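You operate a simulated robot arm through the tools that you are given. There is no shell and no other tool. Be economical: measure what you need, move in short steps, check, and stop when the job is done.

You run a simulated robot arm. Do the job below in one go: nothing can be reset, and whatever is moved stays where it is left.

TASK
Dose the tube on the grey stand with 1 blue and 3 yellow strokes, then rack it.
Fine: park both spouts; the tube goes into the free hole.

Only the result counts: the job must be done as asked and must still hold three seconds after the hand-in. Knocking over, shifting, dropping, spilling or breaking anything else fails it.

THE ROBOT
A 6-joint arm with a two-finger parallel gripper, fixed in place. Base frame: the origin is at the foot of the arm, x ahead of it, y to its left, z up; the work surface is at about z = 0.005. Units: m, rad, N and s.
With the tool pointing down near the work surface it reaches from about 0.12 to 0.5 m from the base axis. Its first joint turns from -1.257 to 1.257 rad. Payload 0.65 kg.
The tool frame sits at the grasp point between the pads (the TCP): z along the fingers, y along the line on which they close. The tips reach 0.025 m beyond it. The gripper opens to 0.076 m. The fingers are 0.018 m wide and 0.01 m thick; the gripper's body (0.036 by 0.078 m) begins 0.045 m behind the TCP.
Orientation is that of the tool frame in the base frame, as [roll, pitch, yaw] about the fixed x, y, z axes, in that order (R = Rz(yaw) Ry(pitch) Rx(roll)). With the fingers straight down and closing along the base's y, the tool's x points along the base's -x, its y along +y and its z along -z.

THE INTERFACE
- The arm moves only by the tool step_arm. Its argument "steps" is a list that holds one entry, the list of rows, each a list of 7 numbers: the shift along the tool's x, y, z in m, then the turn, a rotation vector about the tool's x, y, z in rad, then the gripper command, from -1 (shut) to 1 (fully open), values between in proportion. In form: [[[tx, ty, tz, ax, ay, az, hand], ...]]. A call has 1 to 8 rows; each row is the pose to reach, as a shift and turn from the pose commanded when the call began, along the tool's axes at that moment. A row lasts 0.2 s, in which the tool goes at most 0.05 m and 0.15 rad; a call with a longer step from one row to the next is refused whole, and so is a gripper value outside its range. Where a pose cannot be reached the arm comes as near as it can. A force on the tool above 80 N (or 10 N above the force at the start of the call, whichever is more), or a blocked arm, ends the call early, and 0.2 s more pass. Each finger travels about 0.108 m/s and halts on what it meets, pressing with about 35 N; the grip force reading is that of the motor and also rises with nothing between the fingers. The clock runs only during rows and for 0.2 s after the last one: add rows that repeat a pose to give the fingers time. The reply holds the time, the measured pose of the TCP, the force on the tool along the base axes, the opening and the grip force, in the units named above and with some noise.
- Cameras (640 x 400 px; columns grow to the right, rows downward): "scene" is fixed at [0.0644, 0.2767, 0.4153]; the picture's right is [-0.70, -0.72, 0.00], its down [-0.33, 0.32, -0.89] and it looks along [0.64, -0.62, -0.46] (base axes); focal length 214 px, centre (320, 200). "wrist" rides on the gripper at [0.058, 0.011, -0.081] in the tool frame; the picture's right is [-0.18, 0.98, 0.00], its down [-0.75, -0.14, -0.64] and it looks along [-0.63, -0.12, 0.77] (tool axes); focal length 243 px, centre (320, 200). There is no depth. A picture from a camera that has moved, and an enlarged one, comes with that camera's place and axes in the base frame and with its lens.
- capture(camera): a new picture of that camera. It takes no simulated time.
- enlarge(camera, box): a new picture of the part [left, top, right, bottom] of that camera's present view, enlarged. It takes no simulated time.
- finish_job(): hands the job in; it is judged then, once.

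Work in short steps. Places have to be worked out from the pictures, the camera data and where the tool is seen: move nearer, look again, correct. Check each grasp and each placing, and mend what went wrong. You have 120 turns and 64 pictures in all, those below and enlarged ones among them. Open the gripper and draw the arm clear of the work before you hand the job in, unless the task says otherwise; then end with one line.

The tools are called after ">>>" by a JSON object that holds its "name" and its "arguments". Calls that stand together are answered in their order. step_arm: Moves the arm, as the interface text tells. Its arguments: {"type":"object","properties":{"steps":{"type":"array","items":{"type":"array","items":{"type":"array","items":{"type":"number"}}}}},"required":["steps"]} The other tools are called the same way: capture (camera) takes a picture; enlarge (camera, box) takes an enlarged picture of a part of a camera's view; finish_job () hands the job in.

At the start:

```text
time_s: 0.0
tool_pos: [0.2845, -0.0072, 0.3821]
ee_rot: [-3.141, 0.0, 3.139]
ft_force: [-0.4, -0.2, -1.2]
width: 0.0759
grip_force: 0.0
```

scene: 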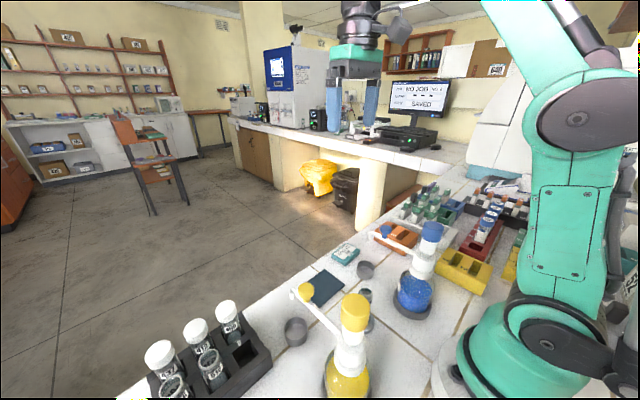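
wrist: 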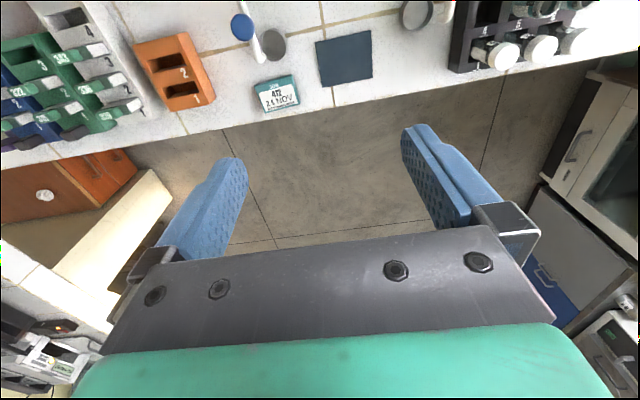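

I'll look closer at the work area first.

>>> {"name": "enlarge", "arguments": {"camera": "scene", "box": [260, 210, 480, 400]}}

>>> {"name": "enlarge", "arguments": {"camera": "scene", "box": [120, 260, 320, 400]}}

>>> {"name": "enlarge", "arguments": {"camera": "scene", "box": [340, 160, 560, 300]}}

```text
2.11 times, centred on (370, 305) of scene
camera zoom: at [0.0644, 0.2767, 0.4153], right [-0.7, -0.72, 0.0], down [-0.33, 0.32, -0.89], along [0.64, -0.62, -0.46], focal length 452 px, centre (215, -21)
```

zoom: 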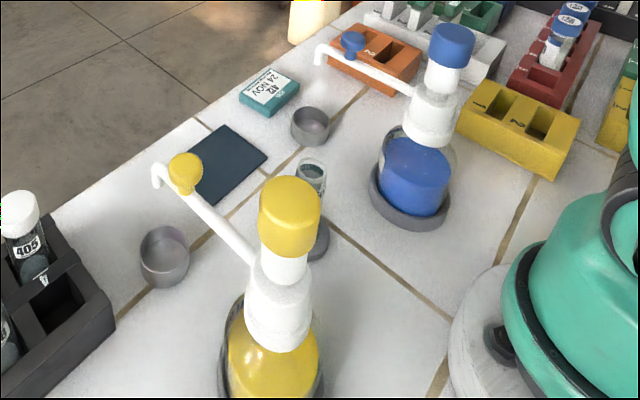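

```text
2.86 times, centred on (220, 330) of scene
camera zoom: at [0.0644, 0.2767, 0.4153], right [-0.7, -0.72, 0.0], down [-0.33, 0.32, -0.89], along [0.64, -0.62, -0.46], focal length 613 px, centre (606, -171)
```

zoom: 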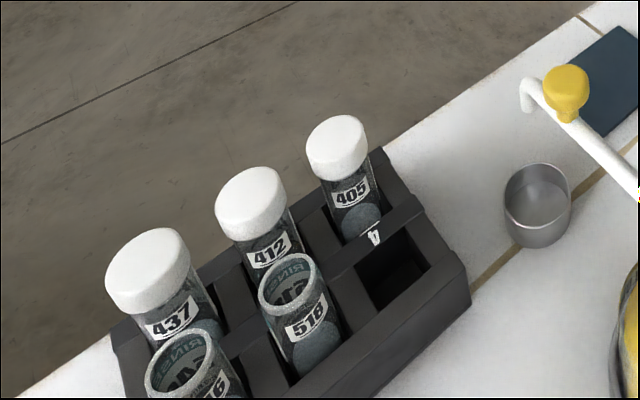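

```text
2.86 times, centred on (450, 230) of scene
camera zoom: at [0.0644, 0.2767, 0.4153], right [-0.7, -0.72, 0.0], down [-0.33, 0.32, -0.89], along [0.64, -0.62, -0.46], focal length 613 px, centre (-51, 114)
```

zoom: 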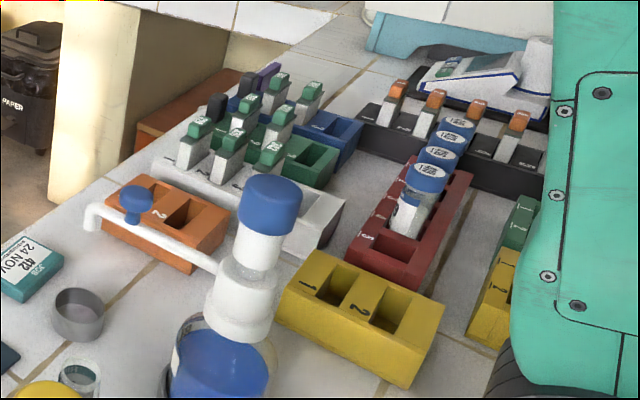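

>>> {"name": "enlarge", "arguments": {"camera": "scene", "box": [370, 60, 470, 150]}}

>>> {"name": "step_arm", "arguments": {"steps": [[[0.04, 0, 0, 0, 0, 0, 1], [0.08, 0, 0, 0, 0, 0, 1], [0.12, 0.0, 0, 0, 0, 0, 1], [0.12, 0.03, 0, 0, 0, 0, 1], [0.12, 0.03, 0, 0, 0, 0, 1]]]}}

>>> {"name": "capture", "arguments": {"camera": "wrist"}}

```text
4.44 times, centred on (420, 105) of scene
camera zoom: at [0.0644, 0.2767, 0.4153], right [-0.7, -0.72, 0.0], down [-0.33, 0.32, -0.89], along [0.64, -0.62, -0.46], focal length 953 px, centre (-124, 622)
```

zoom: 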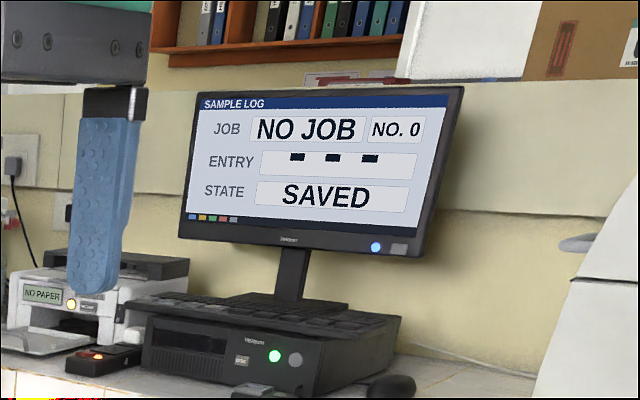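

```text
time_s: 1.2
tool_pos: [0.1628, 0.0227, 0.3828]
ee_rot: [3.141, 0.001, 3.141]
ft_force: [0.4, 0.3, 1.5]
width: 0.0759
grip_force: 0.1
```

```text
57 pictures are left
camera wrist: at [0.1049, 0.0353, 0.4628], right [0.19, 0.98, 0.0], down [0.75, -0.14, 0.64], along [0.63, -0.12, -0.77], focal length 243 px, centre (320, 200)
```

wrist: 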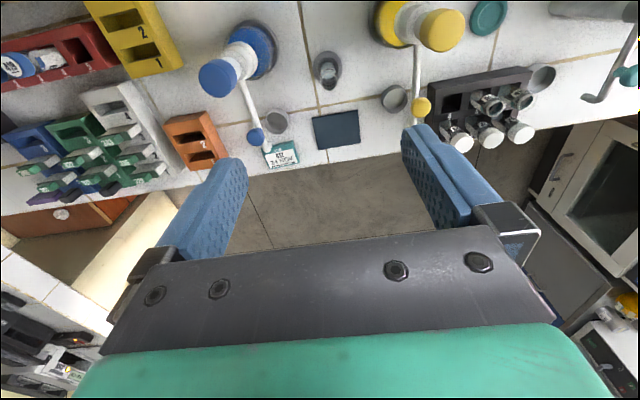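

>>> {"name": "enlarge", "arguments": {"camera": "wrist", "box": [180, 0, 380, 180]}}

>>> {"name": "enlarge", "arguments": {"camera": "wrist", "box": [360, 0, 560, 180]}}

```text
2.22 times, centred on (280, 90) of wrist
camera zoom: at [0.1049, 0.0353, 0.4628], right [0.19, 0.98, 0.0], down [0.75, -0.14, 0.64], along [0.63, -0.12, -0.77], focal length 539 px, centre (409, 444)
```

zoom: 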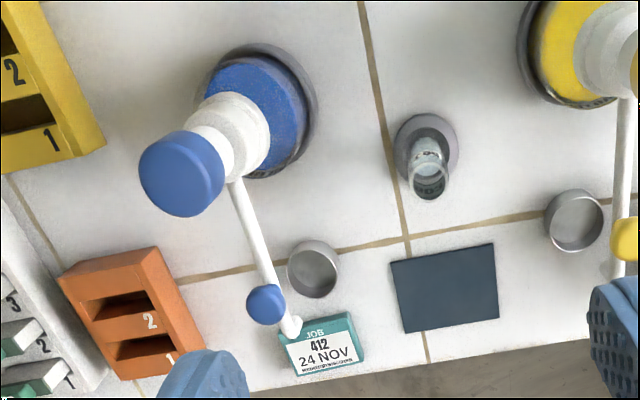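

```text
2.22 times, centred on (460, 90) of wrist
camera zoom: at [0.1049, 0.0353, 0.4628], right [0.19, 0.98, 0.0], down [0.75, -0.14, 0.64], along [0.63, -0.12, -0.77], focal length 539 px, centre (9, 444)
```

zoom: 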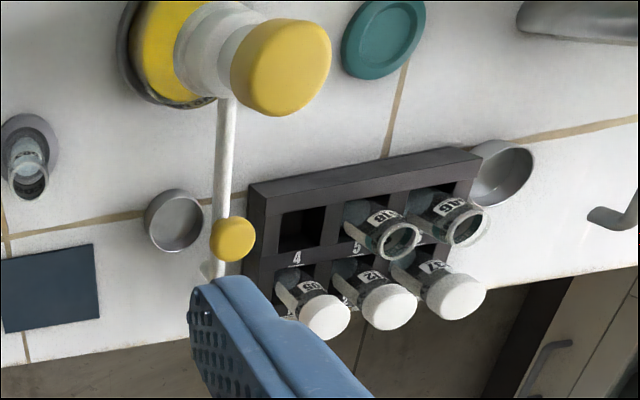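

I judge (base frame): blue dispenser axis (.148,-.077), cap top z≈.21, knob (.231,-.076,.158). Yellow axis is (.149,.138), knob (.233,.138), and the tube is at (.197,.031), top ≈.098; both spouts are parked over their cups. I move above the blue knob to straddle it.

>>> {"name": "step_arm", "arguments": {"steps": [[[-0.017, -0.025, 0.025, 0, 0, 0, 0.05], [-0.034, -0.05, 0.05, 0, 0, 0, 0.05], [-0.051, -0.075, 0.075, 0, 0, 0, 0.05], [-0.068, -0.0987, 0.1, 0, 0, 0, 0.05], [-0.068, -0.0987, 0.13, 0, 0, 0, 0.05], [-0.068, -0.0987, 0.13, 0, 0, 0, 0.05]]]}}

>>> {"name": "capture", "arguments": {"camera": "wrist"}}

>>> {"name": "enlarge", "arguments": {"camera": "scene", "box": [320, 140, 500, 300]}}

```text
time_s: 2.6
tool_pos: [0.2329, -0.0769, 0.2517]
ee_rot: [3.141, 0.0, -3.141]
ft_force: [-0.8, 0.7, -0.3]
width: 0.0397
grip_force: 0.0
```

```text
54 pictures are left
camera wrist: at [0.1732, -0.0649, 0.3317], right [0.18, 0.98, 0.0], down [0.75, -0.14, 0.64], along [0.63, -0.12, -0.77], focal length 243 px, centre (320, 200)
```

wrist: 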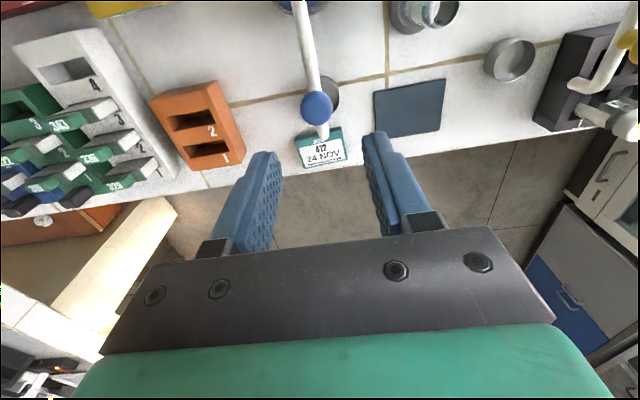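

```text
2.50 times, centred on (410, 220) of scene
camera zoom: at [0.0644, 0.2767, 0.4153], right [-0.7, -0.72, 0.0], down [-0.33, 0.32, -0.89], along [0.64, -0.62, -0.46], focal length 536 px, centre (95, 150)
```

zoom: 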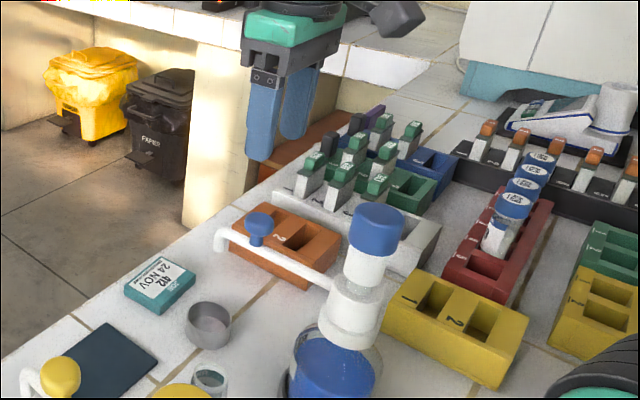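

Knob seen at (.231,-.079,.158), the tool is centred over it. Descend to z≈.17 and narrow the fingers around the knob.

>>> {"name": "step_arm", "arguments": {"steps": [[[0.001, -0.0015, 0.04, 0, 0, 0, 0.05], [0.001, -0.0015, 0.07, 0, 0, 0, 0.05], [0.001, -0.0015, 0.083, 0, 0, 0, 0.05], [0.001, -0.0015, 0.083, 0, 0, 0, -0.3], [0.001, -0.0015, 0.083, 0, 0, 0, -0.3]]]}}

>>> {"name": "enlarge", "arguments": {"camera": "scene", "box": [320, 140, 500, 300]}}

>>> {"name": "capture", "arguments": {"camera": "wrist"}}

```text
time_s: 3.8
tool_pos: [0.2306, -0.0761, 0.1698]
ee_rot: [-3.141, 0.001, 3.14]
ft_force: [0.1, 0.0, -0.2]
width: 0.0268
grip_force: 0.3
```

```text
2.50 times, centred on (410, 220) of scene
camera zoom: at [0.0644, 0.2767, 0.4153], right [-0.7, -0.72, 0.0], down [-0.33, 0.32, -0.89], along [0.64, -0.62, -0.46], focal length 536 px, centre (95, 150)
```

zoom: 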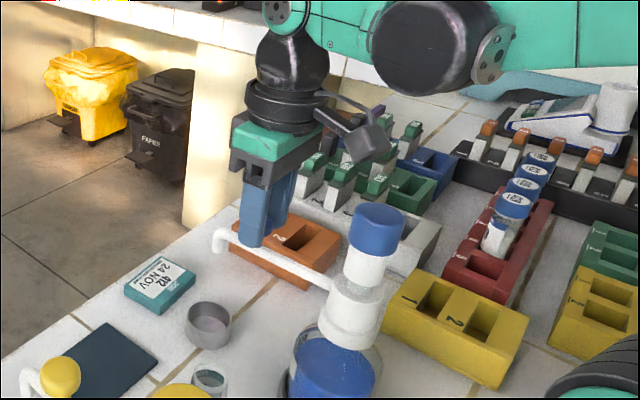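

```text
51 pictures are left
camera wrist: at [0.1718, -0.0654, 0.25], right [0.18, 0.98, 0.0], down [0.75, -0.14, 0.64], along [0.63, -0.12, -0.77], focal length 243 px, centre (320, 200)
```

wrist: 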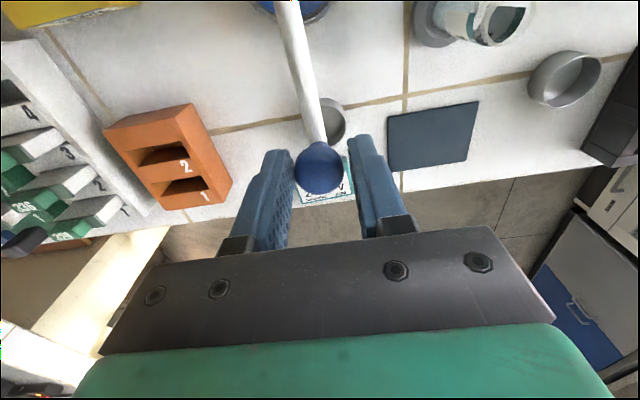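

The knob sits between the fingers. Swing the spout along its arc, half way first.

>>> {"name": "step_arm", "arguments": {"steps": [[[0.0008, 0.0116, 0, 0, 0, -0.14, -0.3], [0.0032, 0.0229, 0, 0, 0, -0.28, -0.3], [0.0072, 0.0338, 0, 0, 0, -0.42, -0.3], [0.0127, 0.0441, 0, 0, 0, -0.56, -0.3]]]}}

>>> {"name": "enlarge", "arguments": {"camera": "scene", "box": [320, 140, 500, 300]}}

```text
time_s: 4.8
tool_pos: [0.2176, -0.0322, 0.1703]
ee_rot: [3.14, 0.0, -2.58]
ft_force: [-0.9, 1.0, -0.3]
width: 0.0268
grip_force: 0.1
```

```text
2.50 times, centred on (410, 220) of scene
camera zoom: at [0.0644, 0.2767, 0.4153], right [-0.7, -0.72, 0.0], down [-0.33, 0.32, -0.89], along [0.64, -0.62, -0.46], focal length 536 px, centre (95, 150)
```

zoom: 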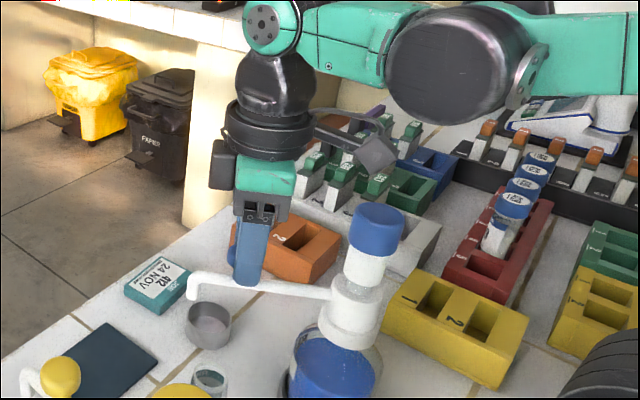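

The spout follows. Continue the arc to about 64°.

>>> {"name": "step_arm", "arguments": {"steps": [[[0.0008, 0.0116, 0, 0, 0, -0.14, -0.3], [0.0032, 0.0229, 0, 0, 0, -0.28, -0.3], [0.0072, 0.0338, 0, 0, 0, -0.42, -0.3], [0.0127, 0.0441, 0, 0, 0, -0.56, -0.3], [0.0127, 0.0441, 0, 0, 0, -0.56, -0.3]]]}}

>>> {"name": "capture", "arguments": {"camera": "wrist"}}

>>> {"name": "enlarge", "arguments": {"camera": "scene", "box": [320, 180, 480, 320]}}

```text
time_s: 6.0
tool_pos: [0.1833, -0.0021, 0.1685]
ee_rot: [-3.141, 0.0, -2.022]
ft_force: [0.2, 1.2, 0.3]
width: 0.027
grip_force: 0.4
```

```text
49 pictures are left
camera wrist: at [0.1478, -0.0494, 0.2494], right [-0.81, 0.59, 0.0], down [0.45, 0.62, 0.64], along [0.38, 0.52, -0.77], focal length 243 px, centre (320, 200)
```

wrist: 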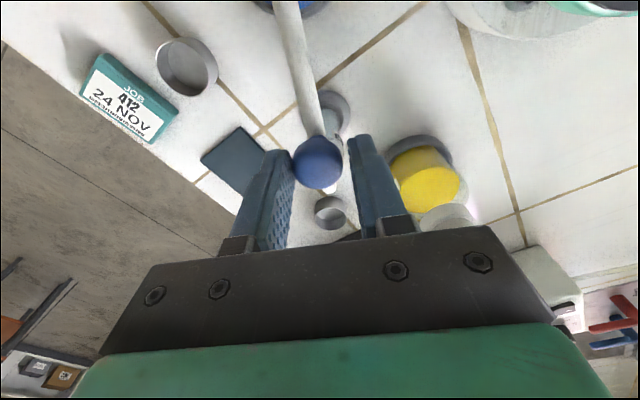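

```text
2.86 times, centred on (400, 250) of scene
camera zoom: at [0.0644, 0.2767, 0.4153], right [-0.7, -0.72, 0.0], down [-0.33, 0.32, -0.89], along [0.64, -0.62, -0.46], focal length 613 px, centre (91, 57)
```

zoom: 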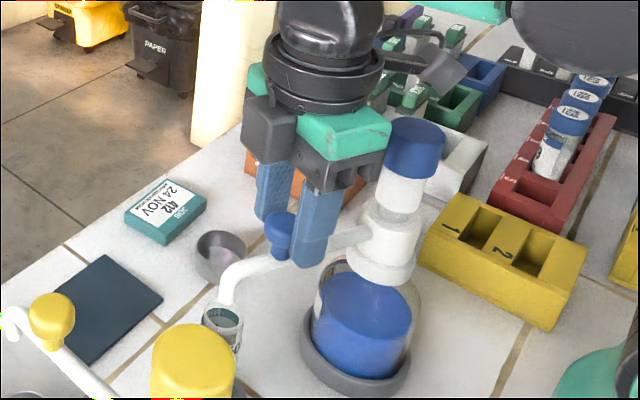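

>>> {"name": "enlarge", "arguments": {"camera": "wrist", "box": [270, 80, 370, 230]}}

>>> {"name": "enlarge", "arguments": {"camera": "scene", "box": [350, 240, 410, 290]}}

```text
2.67 times, centred on (320, 155) of wrist
camera zoom: at [0.1478, -0.0494, 0.2494], right [-0.81, 0.59, 0.0], down [0.45, 0.62, 0.64], along [0.38, 0.52, -0.77], focal length 647 px, centre (320, 320)
```

zoom: 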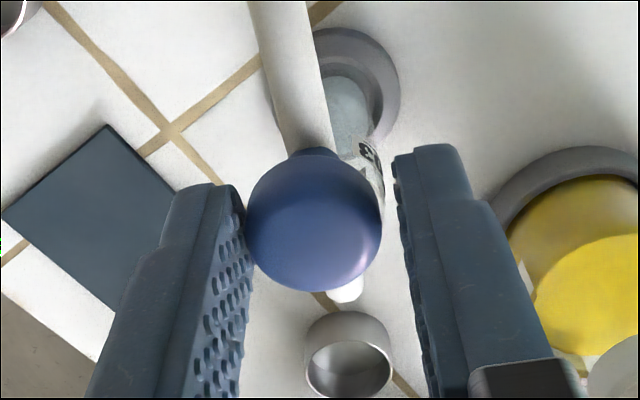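

```text
8.00 times, centred on (380, 265) of scene
camera zoom: at [0.0644, 0.2767, 0.4153], right [-0.7, -0.72, 0.0], down [-0.33, 0.32, -0.89], along [0.64, -0.62, -0.46], focal length 1716 px, centre (-160, -320)
```

zoom: 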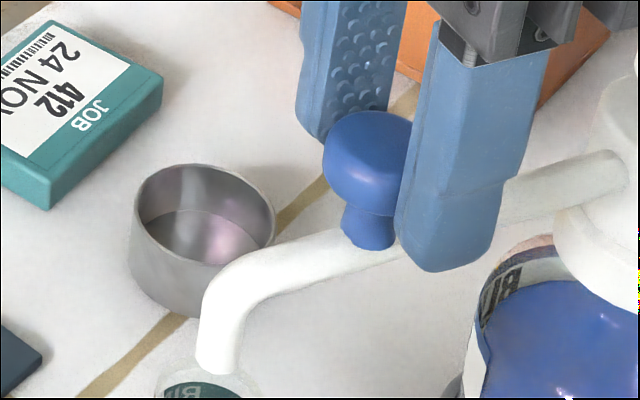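

>>> {"name": "enlarge", "arguments": {"camera": "scene", "box": [350, 265, 400, 305]}}

```text
10.00 times, centred on (375, 285) of scene
camera zoom: at [0.0644, 0.2767, 0.4153], right [-0.7, -0.72, 0.0], down [-0.33, 0.32, -0.89], along [0.64, -0.62, -0.46], focal length 2145 px, centre (-230, -650)
```

zoom: 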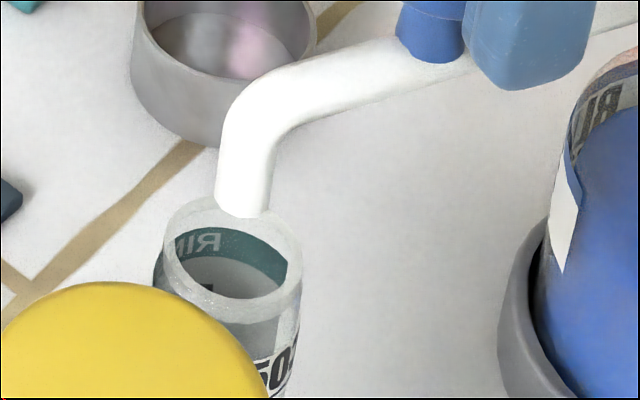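

The tip is close to the tube mouth; tangential alignment is ambiguous from this view. I lift straight up to check with the wrist camera.

>>> {"name": "step_arm", "arguments": {"steps": [[[0, 0, -0.03, 0, 0, 0, -0.2], [0, 0, -0.07, 0, 0, 0, -0.2], [-0.0, 0, -0.1, 0, 0, 0, -0.2], [-0.0, 0, -0.1, 0, 0, 0, -0.2]]]}}

>>> {"name": "enlarge", "arguments": {"camera": "wrist", "box": [270, 30, 390, 160]}}

```text
time_s: 7.0
tool_pos: [0.1849, -0.0023, 0.2699]
ee_rot: [-3.141, 0.0, -2.023]
ft_force: [-0.4, -0.7, -0.1]
width: 0.0305
grip_force: 0.1
```

```text
3.08 times, centred on (330, 95) of wrist
camera zoom: at [0.1482, -0.0491, 0.3497], right [-0.8, 0.59, 0.0], down [0.46, 0.62, 0.64], along [0.38, 0.52, -0.77], focal length 746 px, centre (289, 523)
```

zoom: 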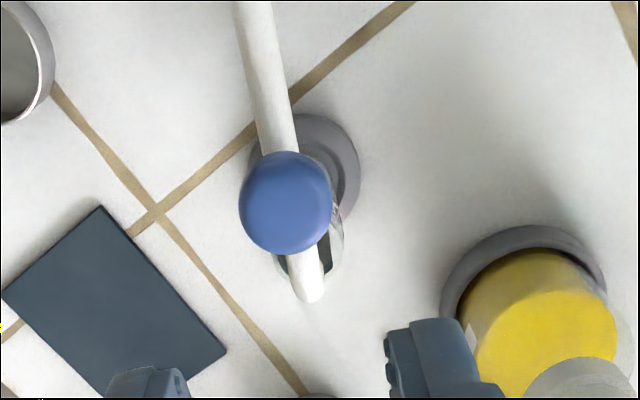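

Tip and mouth coincide within about 1 mm. Now I move over the blue cap with shut fingers.

>>> {"name": "step_arm", "arguments": {"steps": [[[0.03, 0.0, 0, 0, 0, 0, -1], [0.06, 0.001, 0, 0, 0, 0, -1], [0.0823, 0.0013, 0, 0, 0, 0, -1], [0.0823, 0.0013, 0.015, 0, 0, 0, -1], [0.0823, 0.0013, 0.02, 0, 0, 0, -1]]]}}

>>> {"name": "enlarge", "arguments": {"camera": "scene", "box": [340, 130, 500, 300]}}

>>> {"name": "capture", "arguments": {"camera": "wrist"}}

```text
time_s: 8.2
tool_pos: [0.1465, -0.0763, 0.2499]
ee_rot: [-3.141, 0.002, -2.025]
ft_force: [0.2, 0.0, 0.2]
width: 0.0
grip_force: 23.4
```

```text
2.35 times, centred on (420, 215) of scene
camera zoom: at [0.0644, 0.2767, 0.4153], right [-0.7, -0.72, 0.0], down [-0.33, 0.32, -0.89], along [0.64, -0.62, -0.46], focal length 505 px, centre (85, 165)
```

zoom: 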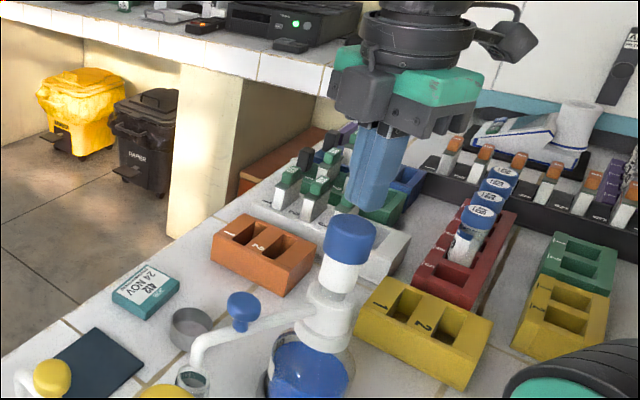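

```text
42 pictures are left
camera wrist: at [0.1112, -0.1227, 0.3291], right [-0.8, 0.59, 0.0], down [0.46, 0.62, 0.64], along [0.38, 0.52, -0.77], focal length 243 px, centre (320, 200)
```

wrist: 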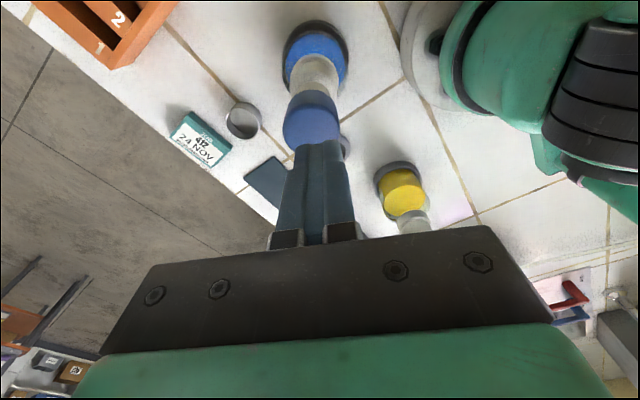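

Cap is centred slightly left of the fingers; shift 5 mm and descend gradually, reading the force.

>>> {"name": "step_arm", "arguments": {"steps": [[[0, -0.005, 0, 0, 0, 0, -1], [0, -0.005, 0.006, 0, 0, 0, -1], [0, -0.005, 0.012, 0, 0, 0, -1], [0, -0.005, 0.018, 0, 0, 0, -1], [0, -0.005, 0.018, 0, 0, 0, -1]]]}}

>>> {"name": "enlarge", "arguments": {"camera": "scene", "box": [340, 130, 500, 300]}}

```text
time_s: 9.4
tool_pos: [0.1512, -0.078, 0.2315]
ee_rot: [-3.141, -0.002, -2.023]
ft_force: [0.5, -0.1, 0.0]
width: 0.0
grip_force: 23.7
```

```text
2.35 times, centred on (420, 215) of scene
camera zoom: at [0.0644, 0.2767, 0.4153], right [-0.7, -0.72, 0.0], down [-0.33, 0.32, -0.89], along [0.64, -0.62, -0.46], focal length 505 px, centre (85, 165)
```

zoom: 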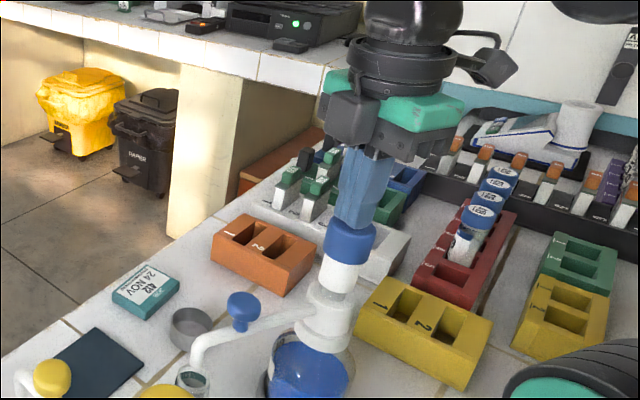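

Tips sit right at the cap (no force yet). Press further in small rows.

>>> {"name": "step_arm", "arguments": {"steps": [[[0, 0, 0.004, 0, 0, 0, -1], [0, 0, 0.008, 0, 0, 0, -1], [0, 0, 0.012, 0, 0, 0, -1], [0, 0, 0.016, 0, 0, 0, -1]]]}}

>>> {"name": "enlarge", "arguments": {"camera": "scene", "box": [340, 130, 500, 300]}}

```text
time_s: 10.4
tool_pos: [0.1512, -0.0776, 0.2147]
ee_rot: [3.141, 0.0, -2.024]
ft_force: [0.2, -2.6, 6.8]
width: 0.0
grip_force: 23.6
```

```text
2.35 times, centred on (420, 215) of scene
camera zoom: at [0.0644, 0.2767, 0.4153], right [-0.7, -0.72, 0.0], down [-0.33, 0.32, -0.89], along [0.64, -0.62, -0.46], focal length 505 px, centre (85, 165)
```

zoom: 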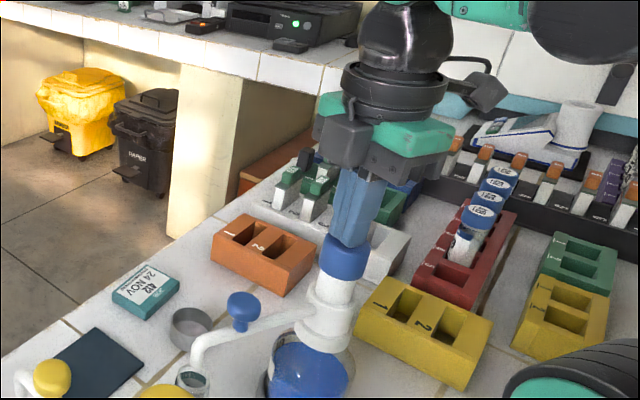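

The plunger moves with a light spring force; continue down toward its stop.

>>> {"name": "step_arm", "arguments": {"steps": [[[0, 0, 0.003, 0, 0, 0, -1], [0, 0, 0.006, 0, 0, 0, -1], [0, 0, 0.009, 0, 0, 0, -1], [0, 0, 0.012, 0, 0, 0, -1], [0, 0, 0.015, 0, 0, 0, -1], [0, 0, 0.018, 0, 0, 0, -1]]]}}

>>> {"name": "enlarge", "arguments": {"camera": "scene", "box": [340, 160, 440, 310]}}

```text
time_s: 11.1
tool_pos: [0.1504, -0.0782, 0.2117]
ee_rot: [3.139, 0.001, -2.024]
ft_force: [-3.7, 2.7, 60.4]
width: 0.0001
grip_force: 23.4
stopped in row 3: the force on the tool passed its limit (the readings are from after the stop); the commanded pose is now the measured one
```

```text
2.67 times, centred on (390, 235) of scene
camera zoom: at [0.0644, 0.2768, 0.4153], right [-0.7, -0.72, 0.0], down [-0.33, 0.32, -0.89], along [0.64, -0.62, -0.46], focal length 572 px, centre (133, 107)
```

zoom: 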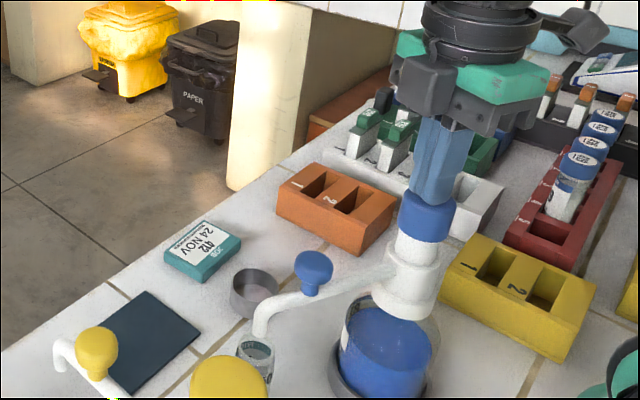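

Bottomed out at TCP z≈.212 (60 N): full stroke. Release slowly and check the tube.

>>> {"name": "step_arm", "arguments": {"steps": [[[0, 0, 0, 0, 0, 0, -1], [0, 0, -0.01, 0, 0, 0, -1], [0, 0, -0.02, 0, 0, 0, -1], [0, 0, -0.03, 0, 0, 0, -1], [0, 0, -0.06, 0, 0, 0, -1], [0, 0, -0.06, 0, 0, 0, -1]]]}}

>>> {"name": "enlarge", "arguments": {"camera": "scene", "box": [340, 210, 440, 310]}}

>>> {"name": "capture", "arguments": {"camera": "scene"}}

```text
time_s: 12.5
tool_pos: [0.1517, -0.0776, 0.2713]
ee_rot: [3.14, -0.001, -2.021]
ft_force: [-0.4, 0.6, -0.1]
width: 0.0
grip_force: 23.7
```

```text
4.00 times, centred on (390, 260) of scene
camera zoom: at [0.0644, 0.2767, 0.4153], right [-0.7, -0.72, 0.0], down [-0.33, 0.32, -0.89], along [0.64, -0.62, -0.46], focal length 858 px, centre (40, -40)
```

zoom: 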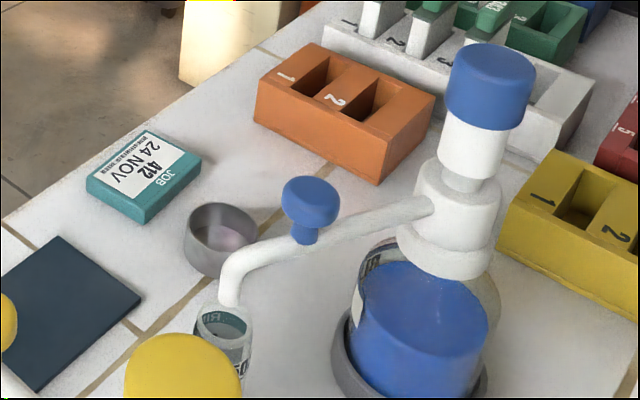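

```text
37 pictures are left
```

scene: 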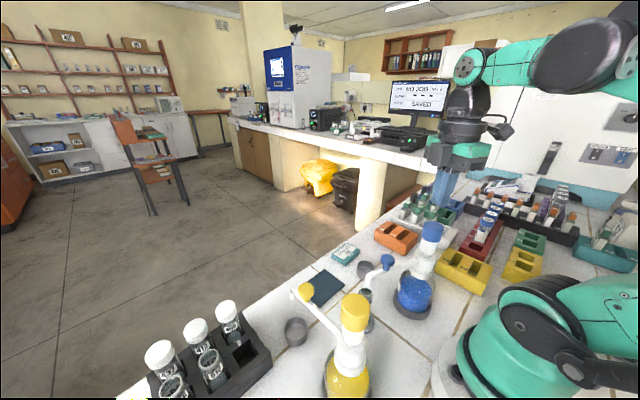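

>>> {"name": "enlarge", "arguments": {"camera": "scene", "box": [350, 275, 390, 315]}}

>>> {"name": "step_arm", "arguments": {"steps": [[[-0.04, 0.003, 0, 0, 0, 0, 0.05], [-0.0823, 0.004, 0, 0, 0, 0, 0.05], [-0.0823, 0.004, 0, 0, 0, 0, 0.05]]]}}

>>> {"name": "enlarge", "arguments": {"camera": "wrist", "box": [260, 30, 400, 170]}}

```text
10.00 times, centred on (370, 295) of scene
camera zoom: at [0.0644, 0.2767, 0.4153], right [-0.7, -0.72, 0.0], down [-0.33, 0.32, -0.89], along [0.64, -0.62, -0.46], focal length 2145 px, centre (-180, -750)
```

zoom: 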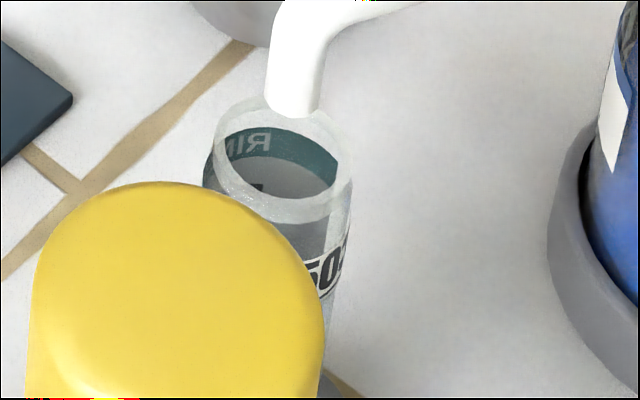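

```text
time_s: 13.3
tool_pos: [0.185, -0.0005, 0.2691]
ee_rot: [3.141, 0.0, -2.022]
ft_force: [-0.9, 0.0, -0.3]
width: 0.0399
grip_force: 0.1
```

```text
2.86 times, centred on (330, 100) of wrist
camera zoom: at [0.149, -0.0478, 0.3496], right [-0.8, 0.6, 0.0], down [0.46, 0.62, 0.64], along [0.38, 0.52, -0.77], focal length 693 px, centre (291, 486)
```

zoom: 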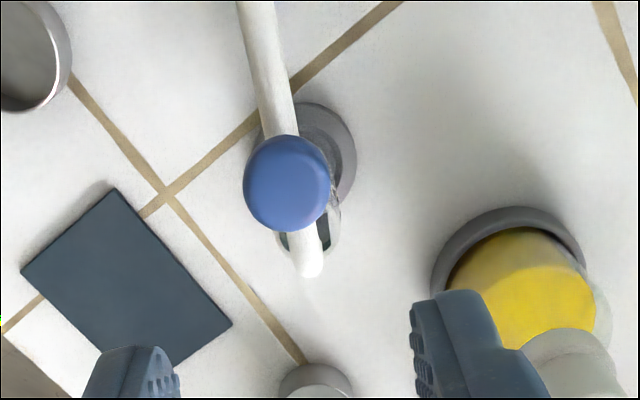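

Go back down around the blue knob.

>>> {"name": "step_arm", "arguments": {"steps": [[[0.0026, 0.001, 0.04, 0, 0, 0, 0.05], [0.0026, 0.001, 0.08, 0, 0, 0, 0.05], [0.0026, 0.001, 0.1, 0, 0, 0, 0.05], [0.0026, 0.001, 0.1, 0, 0, 0, -0.3], [0.0026, 0.001, 0.1, 0, 0, 0, -0.3]]]}}

>>> {"name": "capture", "arguments": {"camera": "wrist"}}

```text
time_s: 14.5
tool_pos: [0.1824, -0.003, 0.1684]
ee_rot: [3.14, 0.001, -2.022]
ft_force: [2.3, -1.7, -0.9]
width: 0.0292
grip_force: 1.4
```

```text
34 pictures are left
camera wrist: at [0.146, -0.0505, 0.249], right [-0.8, 0.59, 0.0], down [0.46, 0.62, 0.64], along [0.38, 0.52, -0.77], focal length 243 px, centre (320, 200)
```

wrist: 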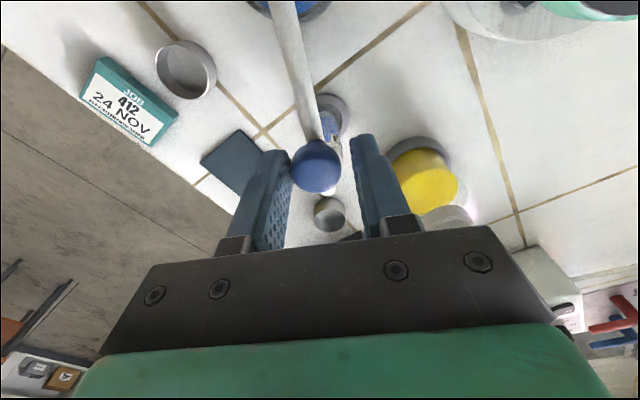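

Blue liquid is visible in the tube. Swing the blue spout back along the arc.

>>> {"name": "step_arm", "arguments": {"steps": [[[0.0009, -0.012, 0, 0, 0, 0.145, -0.3], [0.0035, -0.0237, 0, 0, 0, 0.29, -0.3], [0.0077, -0.035, 0, 0, 0, 0.435, -0.3], [0.0136, -0.0455, 0, 0, 0, 0.58, -0.3]]]}}

>>> {"name": "step_arm", "arguments": {"steps": [[[0.0009, -0.012, 0, 0, 0, 0.145, -0.3], [0.0035, -0.0237, 0, 0, 0, 0.29, -0.3], [0.0077, -0.035, 0, 0, 0, 0.435, -0.3], [0.0127, -0.0441, 0, 0, 0, 0.56, -0.3], [0.0127, -0.0441, 0, 0, 0, 0.56, -0.3]]]}}

>>> {"name": "capture", "arguments": {"camera": "wrist"}}

>>> {"name": "enlarge", "arguments": {"camera": "scene", "box": [340, 200, 440, 310]}}

```text
time_s: 15.5
tool_pos: [0.2169, -0.036, 0.169]
ee_rot: [-3.142, -0.002, -2.603]
ft_force: [0.1, 0.3, -0.1]
width: 0.0269
grip_force: 0.1
```

```text
time_s: 16.7
tool_pos: [0.2289, -0.0808, 0.1695]
ee_rot: [3.139, -0.003, 3.119]
ft_force: [-0.1, -0.4, 0.3]
width: 0.0268
grip_force: 0.0
```

```text
33 pictures are left
camera wrist: at [0.1703, -0.0677, 0.2496], right [0.21, 0.98, 0.0], down [0.75, -0.16, 0.64], along [0.63, -0.13, -0.77], focal length 243 px, centre (320, 200)
```

wrist: 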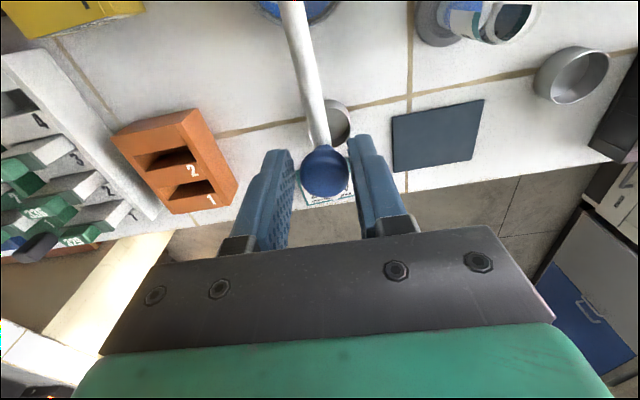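

```text
3.64 times, centred on (390, 255) of scene
camera zoom: at [0.0644, 0.2767, 0.4153], right [-0.7, -0.72, 0.0], down [-0.33, 0.32, -0.89], along [0.64, -0.62, -0.46], focal length 780 px, centre (66, 0)
```

zoom: 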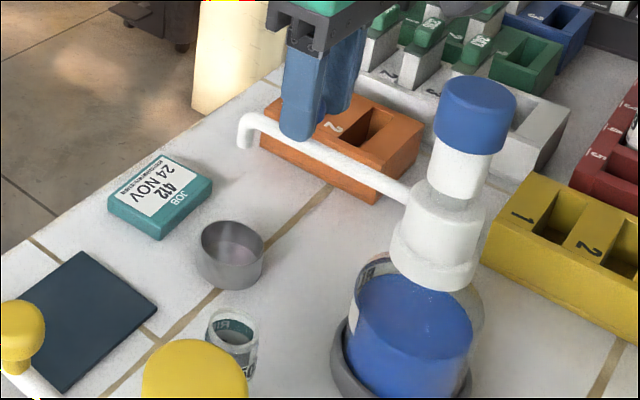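

The blue spout is back at its original park position. Lift and travel to above the yellow knob (.233,.138).

>>> {"name": "step_arm", "arguments": {"steps": [[[0, 0, -0.04, 0, 0, 0, 0.05], [0, 0, -0.08, 0, 0, 0, 0.05], [-0.001, 0.045, -0.09, 0, 0, 0, 0.05], [-0.002, 0.09, -0.09, 0, 0, 0, 0.05], [-0.003, 0.135, -0.09, 0, 0, 0, 0.05], [-0.004, 0.18, -0.09, 0, 0, 0, 0.05], [-0.0045, 0.2175, -0.09, 0, 0, 0, 0.05], [-0.0045, 0.2175, -0.09, 0, 0, 0, 0.05]]]}}

>>> {"name": "capture", "arguments": {"camera": "wrist"}}

```text
time_s: 18.5
tool_pos: [0.2374, 0.1369, 0.2595]
ee_rot: [3.142, -0.001, 3.12]
ft_force: [0.0, -0.2, 0.1]
width: 0.04
grip_force: 0.1
```

```text
31 pictures are left
camera wrist: at [0.1796, 0.1502, 0.3397], right [0.21, 0.98, 0.0], down [0.75, -0.16, 0.64], along [0.63, -0.13, -0.77], focal length 243 px, centre (320, 200)
```

wrist: 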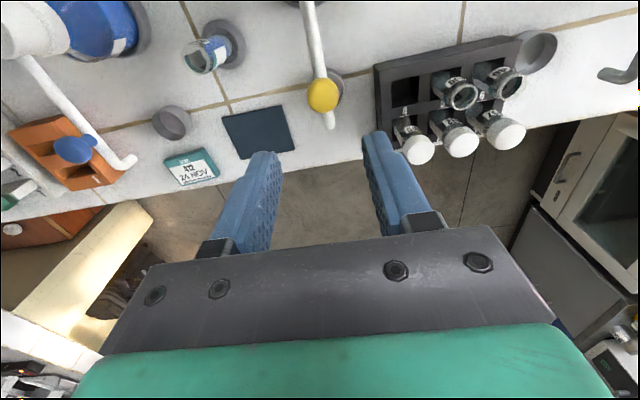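

Knob at about (.234,.141). Correct by 4 mm, descend and narrow around it.

>>> {"name": "step_arm", "arguments": {"steps": [[[0.004, 0.004, 0.04, 0, 0, 0, 0.05], [0.004, 0.004, 0.08, 0, 0, 0, 0.05], [0.004, 0.004, 0.09, 0, 0, 0, 0.05], [0.004, 0.004, 0.09, 0, 0, 0, -0.3], [0.004, 0.004, 0.09, 0, 0, 0, -0.3]]]}}

>>> {"name": "capture", "arguments": {"camera": "wrist"}}

```text
time_s: 19.7
tool_pos: [0.2345, 0.1417, 0.1688]
ee_rot: [-3.14, -0.002, 3.121]
ft_force: [-0.2, 0.0, -1.2]
width: 0.0268
grip_force: 0.0
```

```text
30 pictures are left
camera wrist: at [0.1756, 0.1539, 0.25], right [0.2, 0.98, 0.0], down [0.75, -0.16, 0.64], along [0.63, -0.13, -0.77], focal length 243 px, centre (320, 200)
```

wrist: 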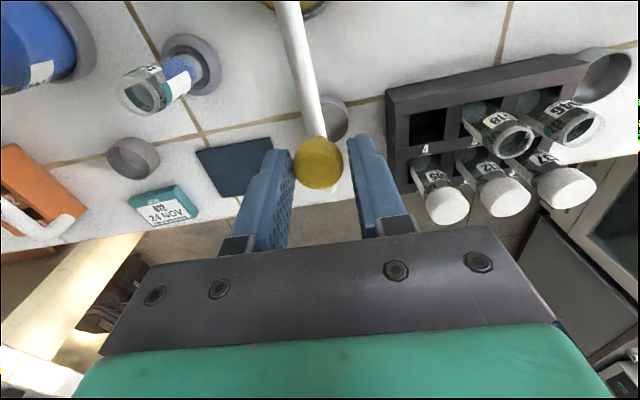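

Same geometry here; swing the yellow spout (clockwise) half way, then on.

>>> {"name": "step_arm", "arguments": {"steps": [[[0.0003, -0.0123, 0, 0, 0, 0.1475, -0.3], [0.0024, -0.0244, 0, 0, 0, 0.295, -0.3], [0.0062, -0.0361, 0, 0, 0, 0.4425, -0.3], [0.0118, -0.0471, 0, 0, 0, 0.59, -0.3]]]}}

>>> {"name": "step_arm", "arguments": {"steps": [[[0.0003, -0.0123, 0, 0, 0, 0.1475, -0.3], [0.0024, -0.0244, 0, 0, 0, 0.295, -0.3], [0.0062, -0.0361, 0, 0, 0, 0.4425, -0.3], [0.0118, -0.0471, 0, 0, 0, 0.59, -0.3], [0.0118, -0.0471, 0, 0, 0, 0.59, -0.3]]]}}

>>> {"name": "capture", "arguments": {"camera": "wrist"}}

>>> {"name": "enlarge", "arguments": {"camera": "scene", "box": [320, 240, 420, 320]}}

```text
time_s: 20.7
tool_pos: [0.2212, 0.0938, 0.1693]
ee_rot: [-3.139, -0.001, 2.527]
ft_force: [-0.2, 0.6, 0.0]
width: 0.0265
grip_force: 0.8
```

```text
time_s: 21.9
tool_pos: [0.1838, 0.0633, 0.1706]
ee_rot: [-3.139, 0.001, 1.94]
ft_force: [-0.4, -0.5, 0.7]
width: 0.0265
grip_force: 0.0
```

```text
29 pictures are left
camera wrist: at [0.1727, 0.1214, 0.2504], right [0.98, 0.18, 0.0], down [0.14, -0.75, 0.64], along [0.12, -0.63, -0.77], focal length 243 px, centre (320, 200)
```

wrist: 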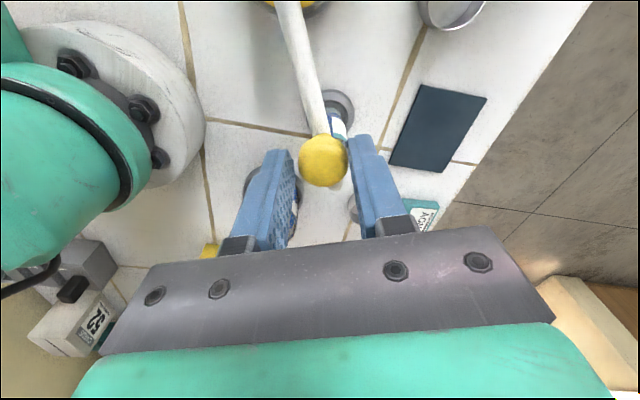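

```text
5.00 times, centred on (370, 280) of scene
camera zoom: at [0.0644, 0.2767, 0.4153], right [-0.7, -0.72, 0.0], down [-0.33, 0.32, -0.89], along [0.64, -0.62, -0.46], focal length 1072 px, centre (70, -200)
```

zoom: 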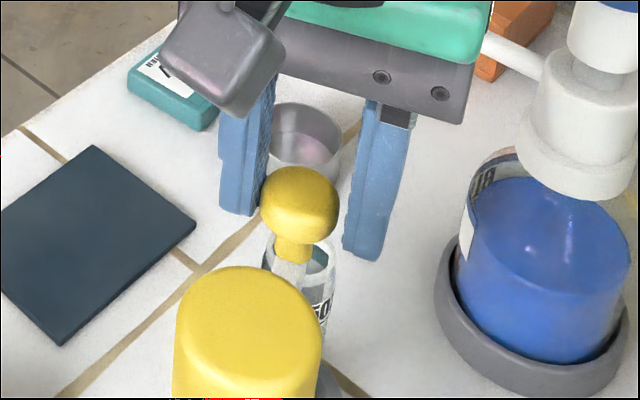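

Lift to check yellow tip alignment from the wrist camera.

>>> {"name": "step_arm", "arguments": {"steps": [[[0, 0, -0.04, 0, 0, 0, -0.2], [0, 0, -0.08, 0, 0, 0, -0.2], [0, 0, -0.1, 0, 0, 0, -0.2], [0, 0, -0.1, 0, 0, 0, -0.2]]]}}

>>> {"name": "enlarge", "arguments": {"camera": "wrist", "box": [260, 30, 400, 170]}}

>>> {"name": "enlarge", "arguments": {"camera": "scene", "box": [340, 260, 400, 320]}}

```text
time_s: 22.9
tool_pos: [0.1843, 0.0619, 0.2707]
ee_rot: [-3.139, -0.001, 1.94]
ft_force: [-0.3, -0.6, -0.5]
width: 0.0303
grip_force: 0.0
```

```text
2.86 times, centred on (330, 100) of wrist
camera zoom: at [0.1725, 0.1211, 0.3509], right [0.98, 0.18, 0.0], down [0.14, -0.75, 0.64], along [0.12, -0.63, -0.77], focal length 693 px, centre (291, 486)
```

zoom: 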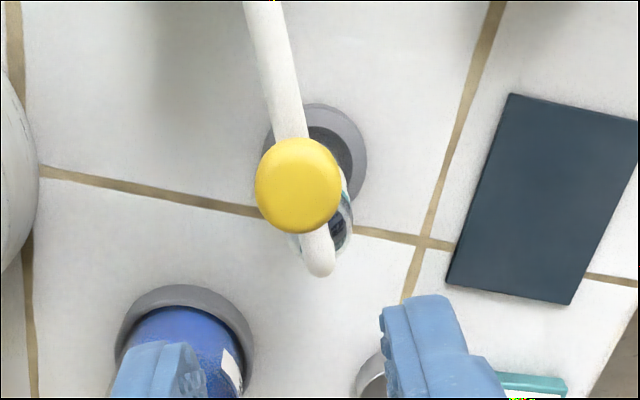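

```text
6.67 times, centred on (370, 290) of scene
camera zoom: at [0.0644, 0.2767, 0.4153], right [-0.7, -0.72, 0.0], down [-0.33, 0.32, -0.89], along [0.64, -0.62, -0.46], focal length 1430 px, centre (-13, -400)
```

zoom: 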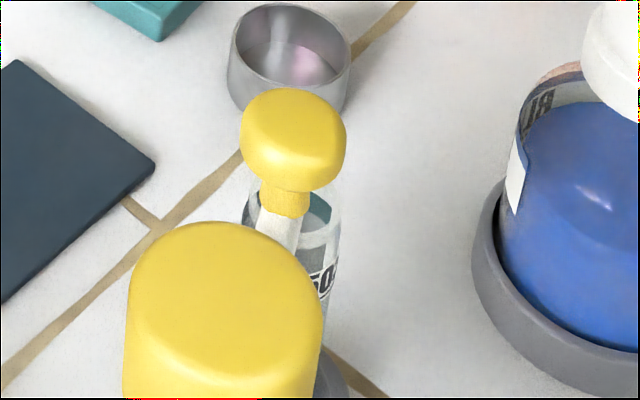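

Aligned within about 2 mm. Move over the yellow cap at (.150,.139), fingers shut.

>>> {"name": "step_arm", "arguments": {"steps": [[[0.04, -0.002, 0, 0, 0, 0, -1], [0.0843, -0.0042, 0, 0, 0, 0, -1], [0.0843, -0.0042, 0.01, 0, 0, 0, -1], [0.0843, -0.0042, 0.02, 0, 0, 0, -1], [0.0843, -0.0042, 0.025, 0, 0, 0, -1]]]}}

>>> {"name": "enlarge", "arguments": {"camera": "scene", "box": [270, 220, 450, 400]}}

>>> {"name": "enlarge", "arguments": {"camera": "wrist", "box": [230, 0, 410, 240]}}

```text
time_s: 24.1
tool_pos: [0.1498, 0.1401, 0.2462]
ee_rot: [-3.141, 0.001, 1.94]
ft_force: [-0.6, 0.1, -0.3]
width: 0.0
grip_force: 23.4
```

```text
2.22 times, centred on (360, 310) of scene
camera zoom: at [0.0644, 0.2767, 0.4153], right [-0.7, -0.72, 0.0], down [-0.33, 0.32, -0.89], along [0.64, -0.62, -0.46], focal length 477 px, centre (231, -44)
```

zoom: 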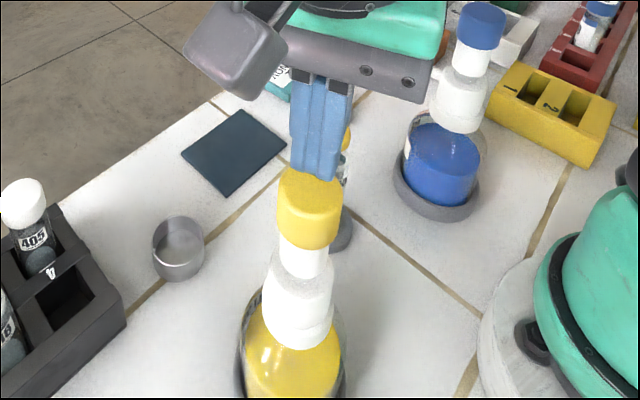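

```text
1.67 times, centred on (320, 120) of wrist
camera zoom: at [0.1384, 0.1986, 0.3251], right [0.98, 0.18, 0.0], down [0.14, -0.75, 0.64], along [0.12, -0.63, -0.77], focal length 404 px, centre (320, 333)
```

zoom: 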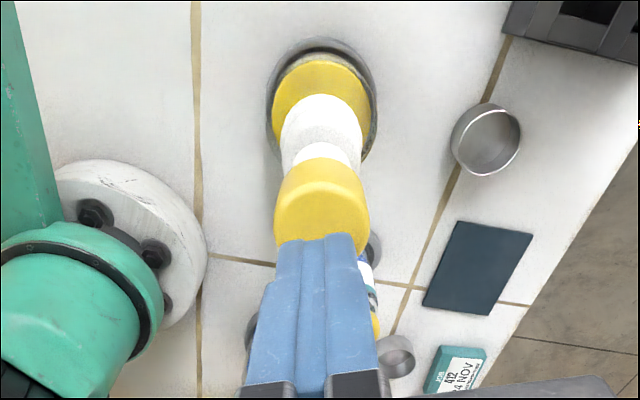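

Well centred. Press the first yellow stroke to the stop.

>>> {"name": "step_arm", "arguments": {"steps": [[[0, -0.001, 0.01, 0, 0, 0, -1], [0, -0.001, 0.017, 0, 0, 0, -1], [0, -0.001, 0.023, 0, 0, 0, -1], [0, -0.001, 0.028, 0, 0, 0, -1], [0, -0.001, 0.032, 0, 0, 0, -1], [0, -0.001, 0.035, 0, 0, 0, -1], [0, -0.001, 0.038, 0, 0, 0, -1], [0, -0.001, 0.041, 0, 0, 0, -1]]]}}

>>> {"name": "enlarge", "arguments": {"camera": "scene", "box": [270, 220, 450, 400]}}

```text
time_s: 25.7
tool_pos: [0.1487, 0.1383, 0.2109]
ee_rot: [-3.138, 0.0, 1.941]
ft_force: [-4.5, -2.8, 63.6]
width: 0.0002
grip_force: 23.5
stopped in row 7: the force on the tool passed its limit (the readings are from after the stop); the commanded pose is now the measured one
```

```text
2.22 times, centred on (360, 310) of scene
camera zoom: at [0.0644, 0.2767, 0.4154], right [-0.7, -0.72, 0.0], down [-0.33, 0.32, -0.89], along [0.64, -0.62, -0.46], focal length 477 px, centre (231, -44)
```

zoom: 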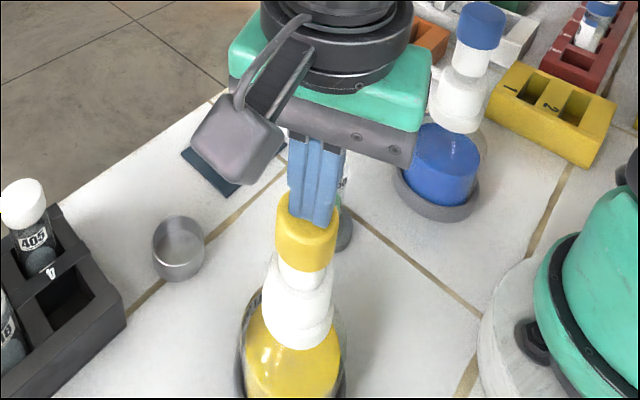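

First yellow stroke bottomed (63 N). Release fully.

>>> {"name": "step_arm", "arguments": {"steps": [[[0, 0, -0.008, 0, 0, 0, -1], [0, 0, -0.018, 0, 0, 0, -1], [0, 0, -0.03, 0, 0, 0, -1], [0, 0, -0.036, 0, 0, 0, -1], [0, 0, -0.036, 0, 0, 0, -1]]]}}

>>> {"name": "enlarge", "arguments": {"camera": "scene", "box": [270, 220, 450, 400]}}

>>> {"name": "enlarge", "arguments": {"camera": "wrist", "box": [300, 100, 400, 200]}}

```text
time_s: 26.9
tool_pos: [0.1495, 0.1395, 0.2467]
ee_rot: [-3.14, 0.0, 1.941]
ft_force: [-0.3, -0.6, -0.2]
width: 0.0
grip_force: 24.0
```

```text
2.22 times, centred on (360, 310) of scene
camera zoom: at [0.0644, 0.2767, 0.4153], right [-0.7, -0.72, 0.0], down [-0.33, 0.32, -0.89], along [0.64, -0.62, -0.46], focal length 477 px, centre (231, -44)
```

zoom: 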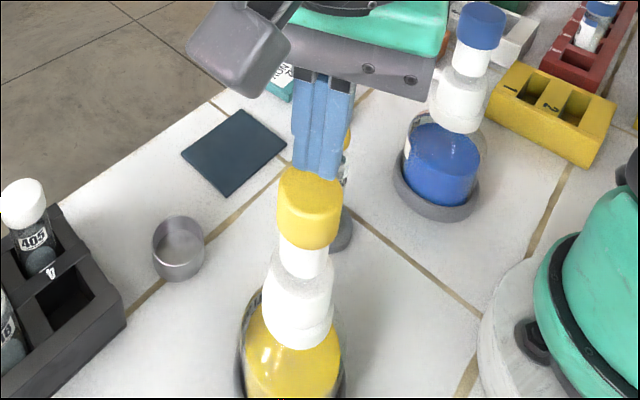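

```text
4.00 times, centred on (350, 150) of wrist
camera zoom: at [0.1379, 0.1981, 0.3259], right [0.98, 0.18, 0.0], down [0.14, -0.75, 0.64], along [0.12, -0.63, -0.77], focal length 970 px, centre (200, 400)
```

zoom: 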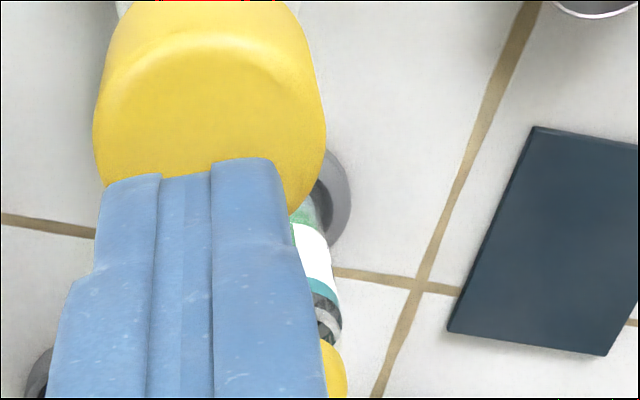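

The plunger is back up and the tube now holds green (blue + yellow), so one yellow stroke landed. Second stroke: press.

>>> {"name": "step_arm", "arguments": {"steps": [[[0, 0, 0.01, 0, 0, 0, -1], [0, 0, 0.017, 0, 0, 0, -1], [0, 0, 0.023, 0, 0, 0, -1], [0, 0, 0.028, 0, 0, 0, -1], [0, 0, 0.032, 0, 0, 0, -1], [0, 0, 0.035, 0, 0, 0, -1], [0, 0, 0.038, 0, 0, 0, -1], [0, 0, 0.041, 0, 0, 0, -1]]]}}

```text
time_s: 28.5
tool_pos: [0.1487, 0.1393, 0.2107]
ee_rot: [-3.137, 0.002, 1.942]
ft_force: [-3.5, -1.9, 65.5]
width: 0.0
grip_force: 23.1
stopped in row 8: the force on the tool passed its limit (the readings are from after the stop); the commanded pose is now the measured one
```

Second stroke bottomed (65 N). Release fully.

>>> {"name": "step_arm", "arguments": {"steps": [[[0, 0, -0.008, 0, 0, 0, -1], [0, 0, -0.018, 0, 0, 0, -1], [0, 0, -0.03, 0, 0, 0, -1], [0, 0, -0.036, 0, 0, 0, -1], [0, 0, -0.036, 0, 0, 0, -1]]]}}

>>> {"name": "enlarge", "arguments": {"camera": "wrist", "box": [300, 100, 400, 200]}}

```text
time_s: 29.7
tool_pos: [0.1489, 0.1391, 0.2451]
ee_rot: [-3.138, 0.0, 1.941]
ft_force: [-0.3, 0.7, 0.1]
width: 0.0
grip_force: 23.5
```

```text
4.00 times, centred on (350, 150) of wrist
camera zoom: at [0.1381, 0.1982, 0.3258], right [0.98, 0.18, 0.0], down [0.14, -0.75, 0.64], along [0.12, -0.63, -0.76], focal length 970 px, centre (200, 400)
```

zoom: 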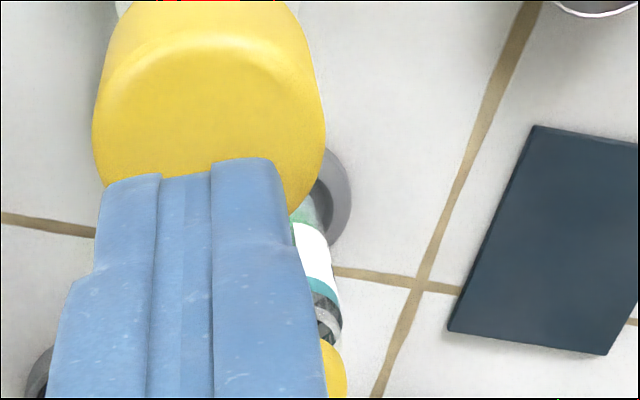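

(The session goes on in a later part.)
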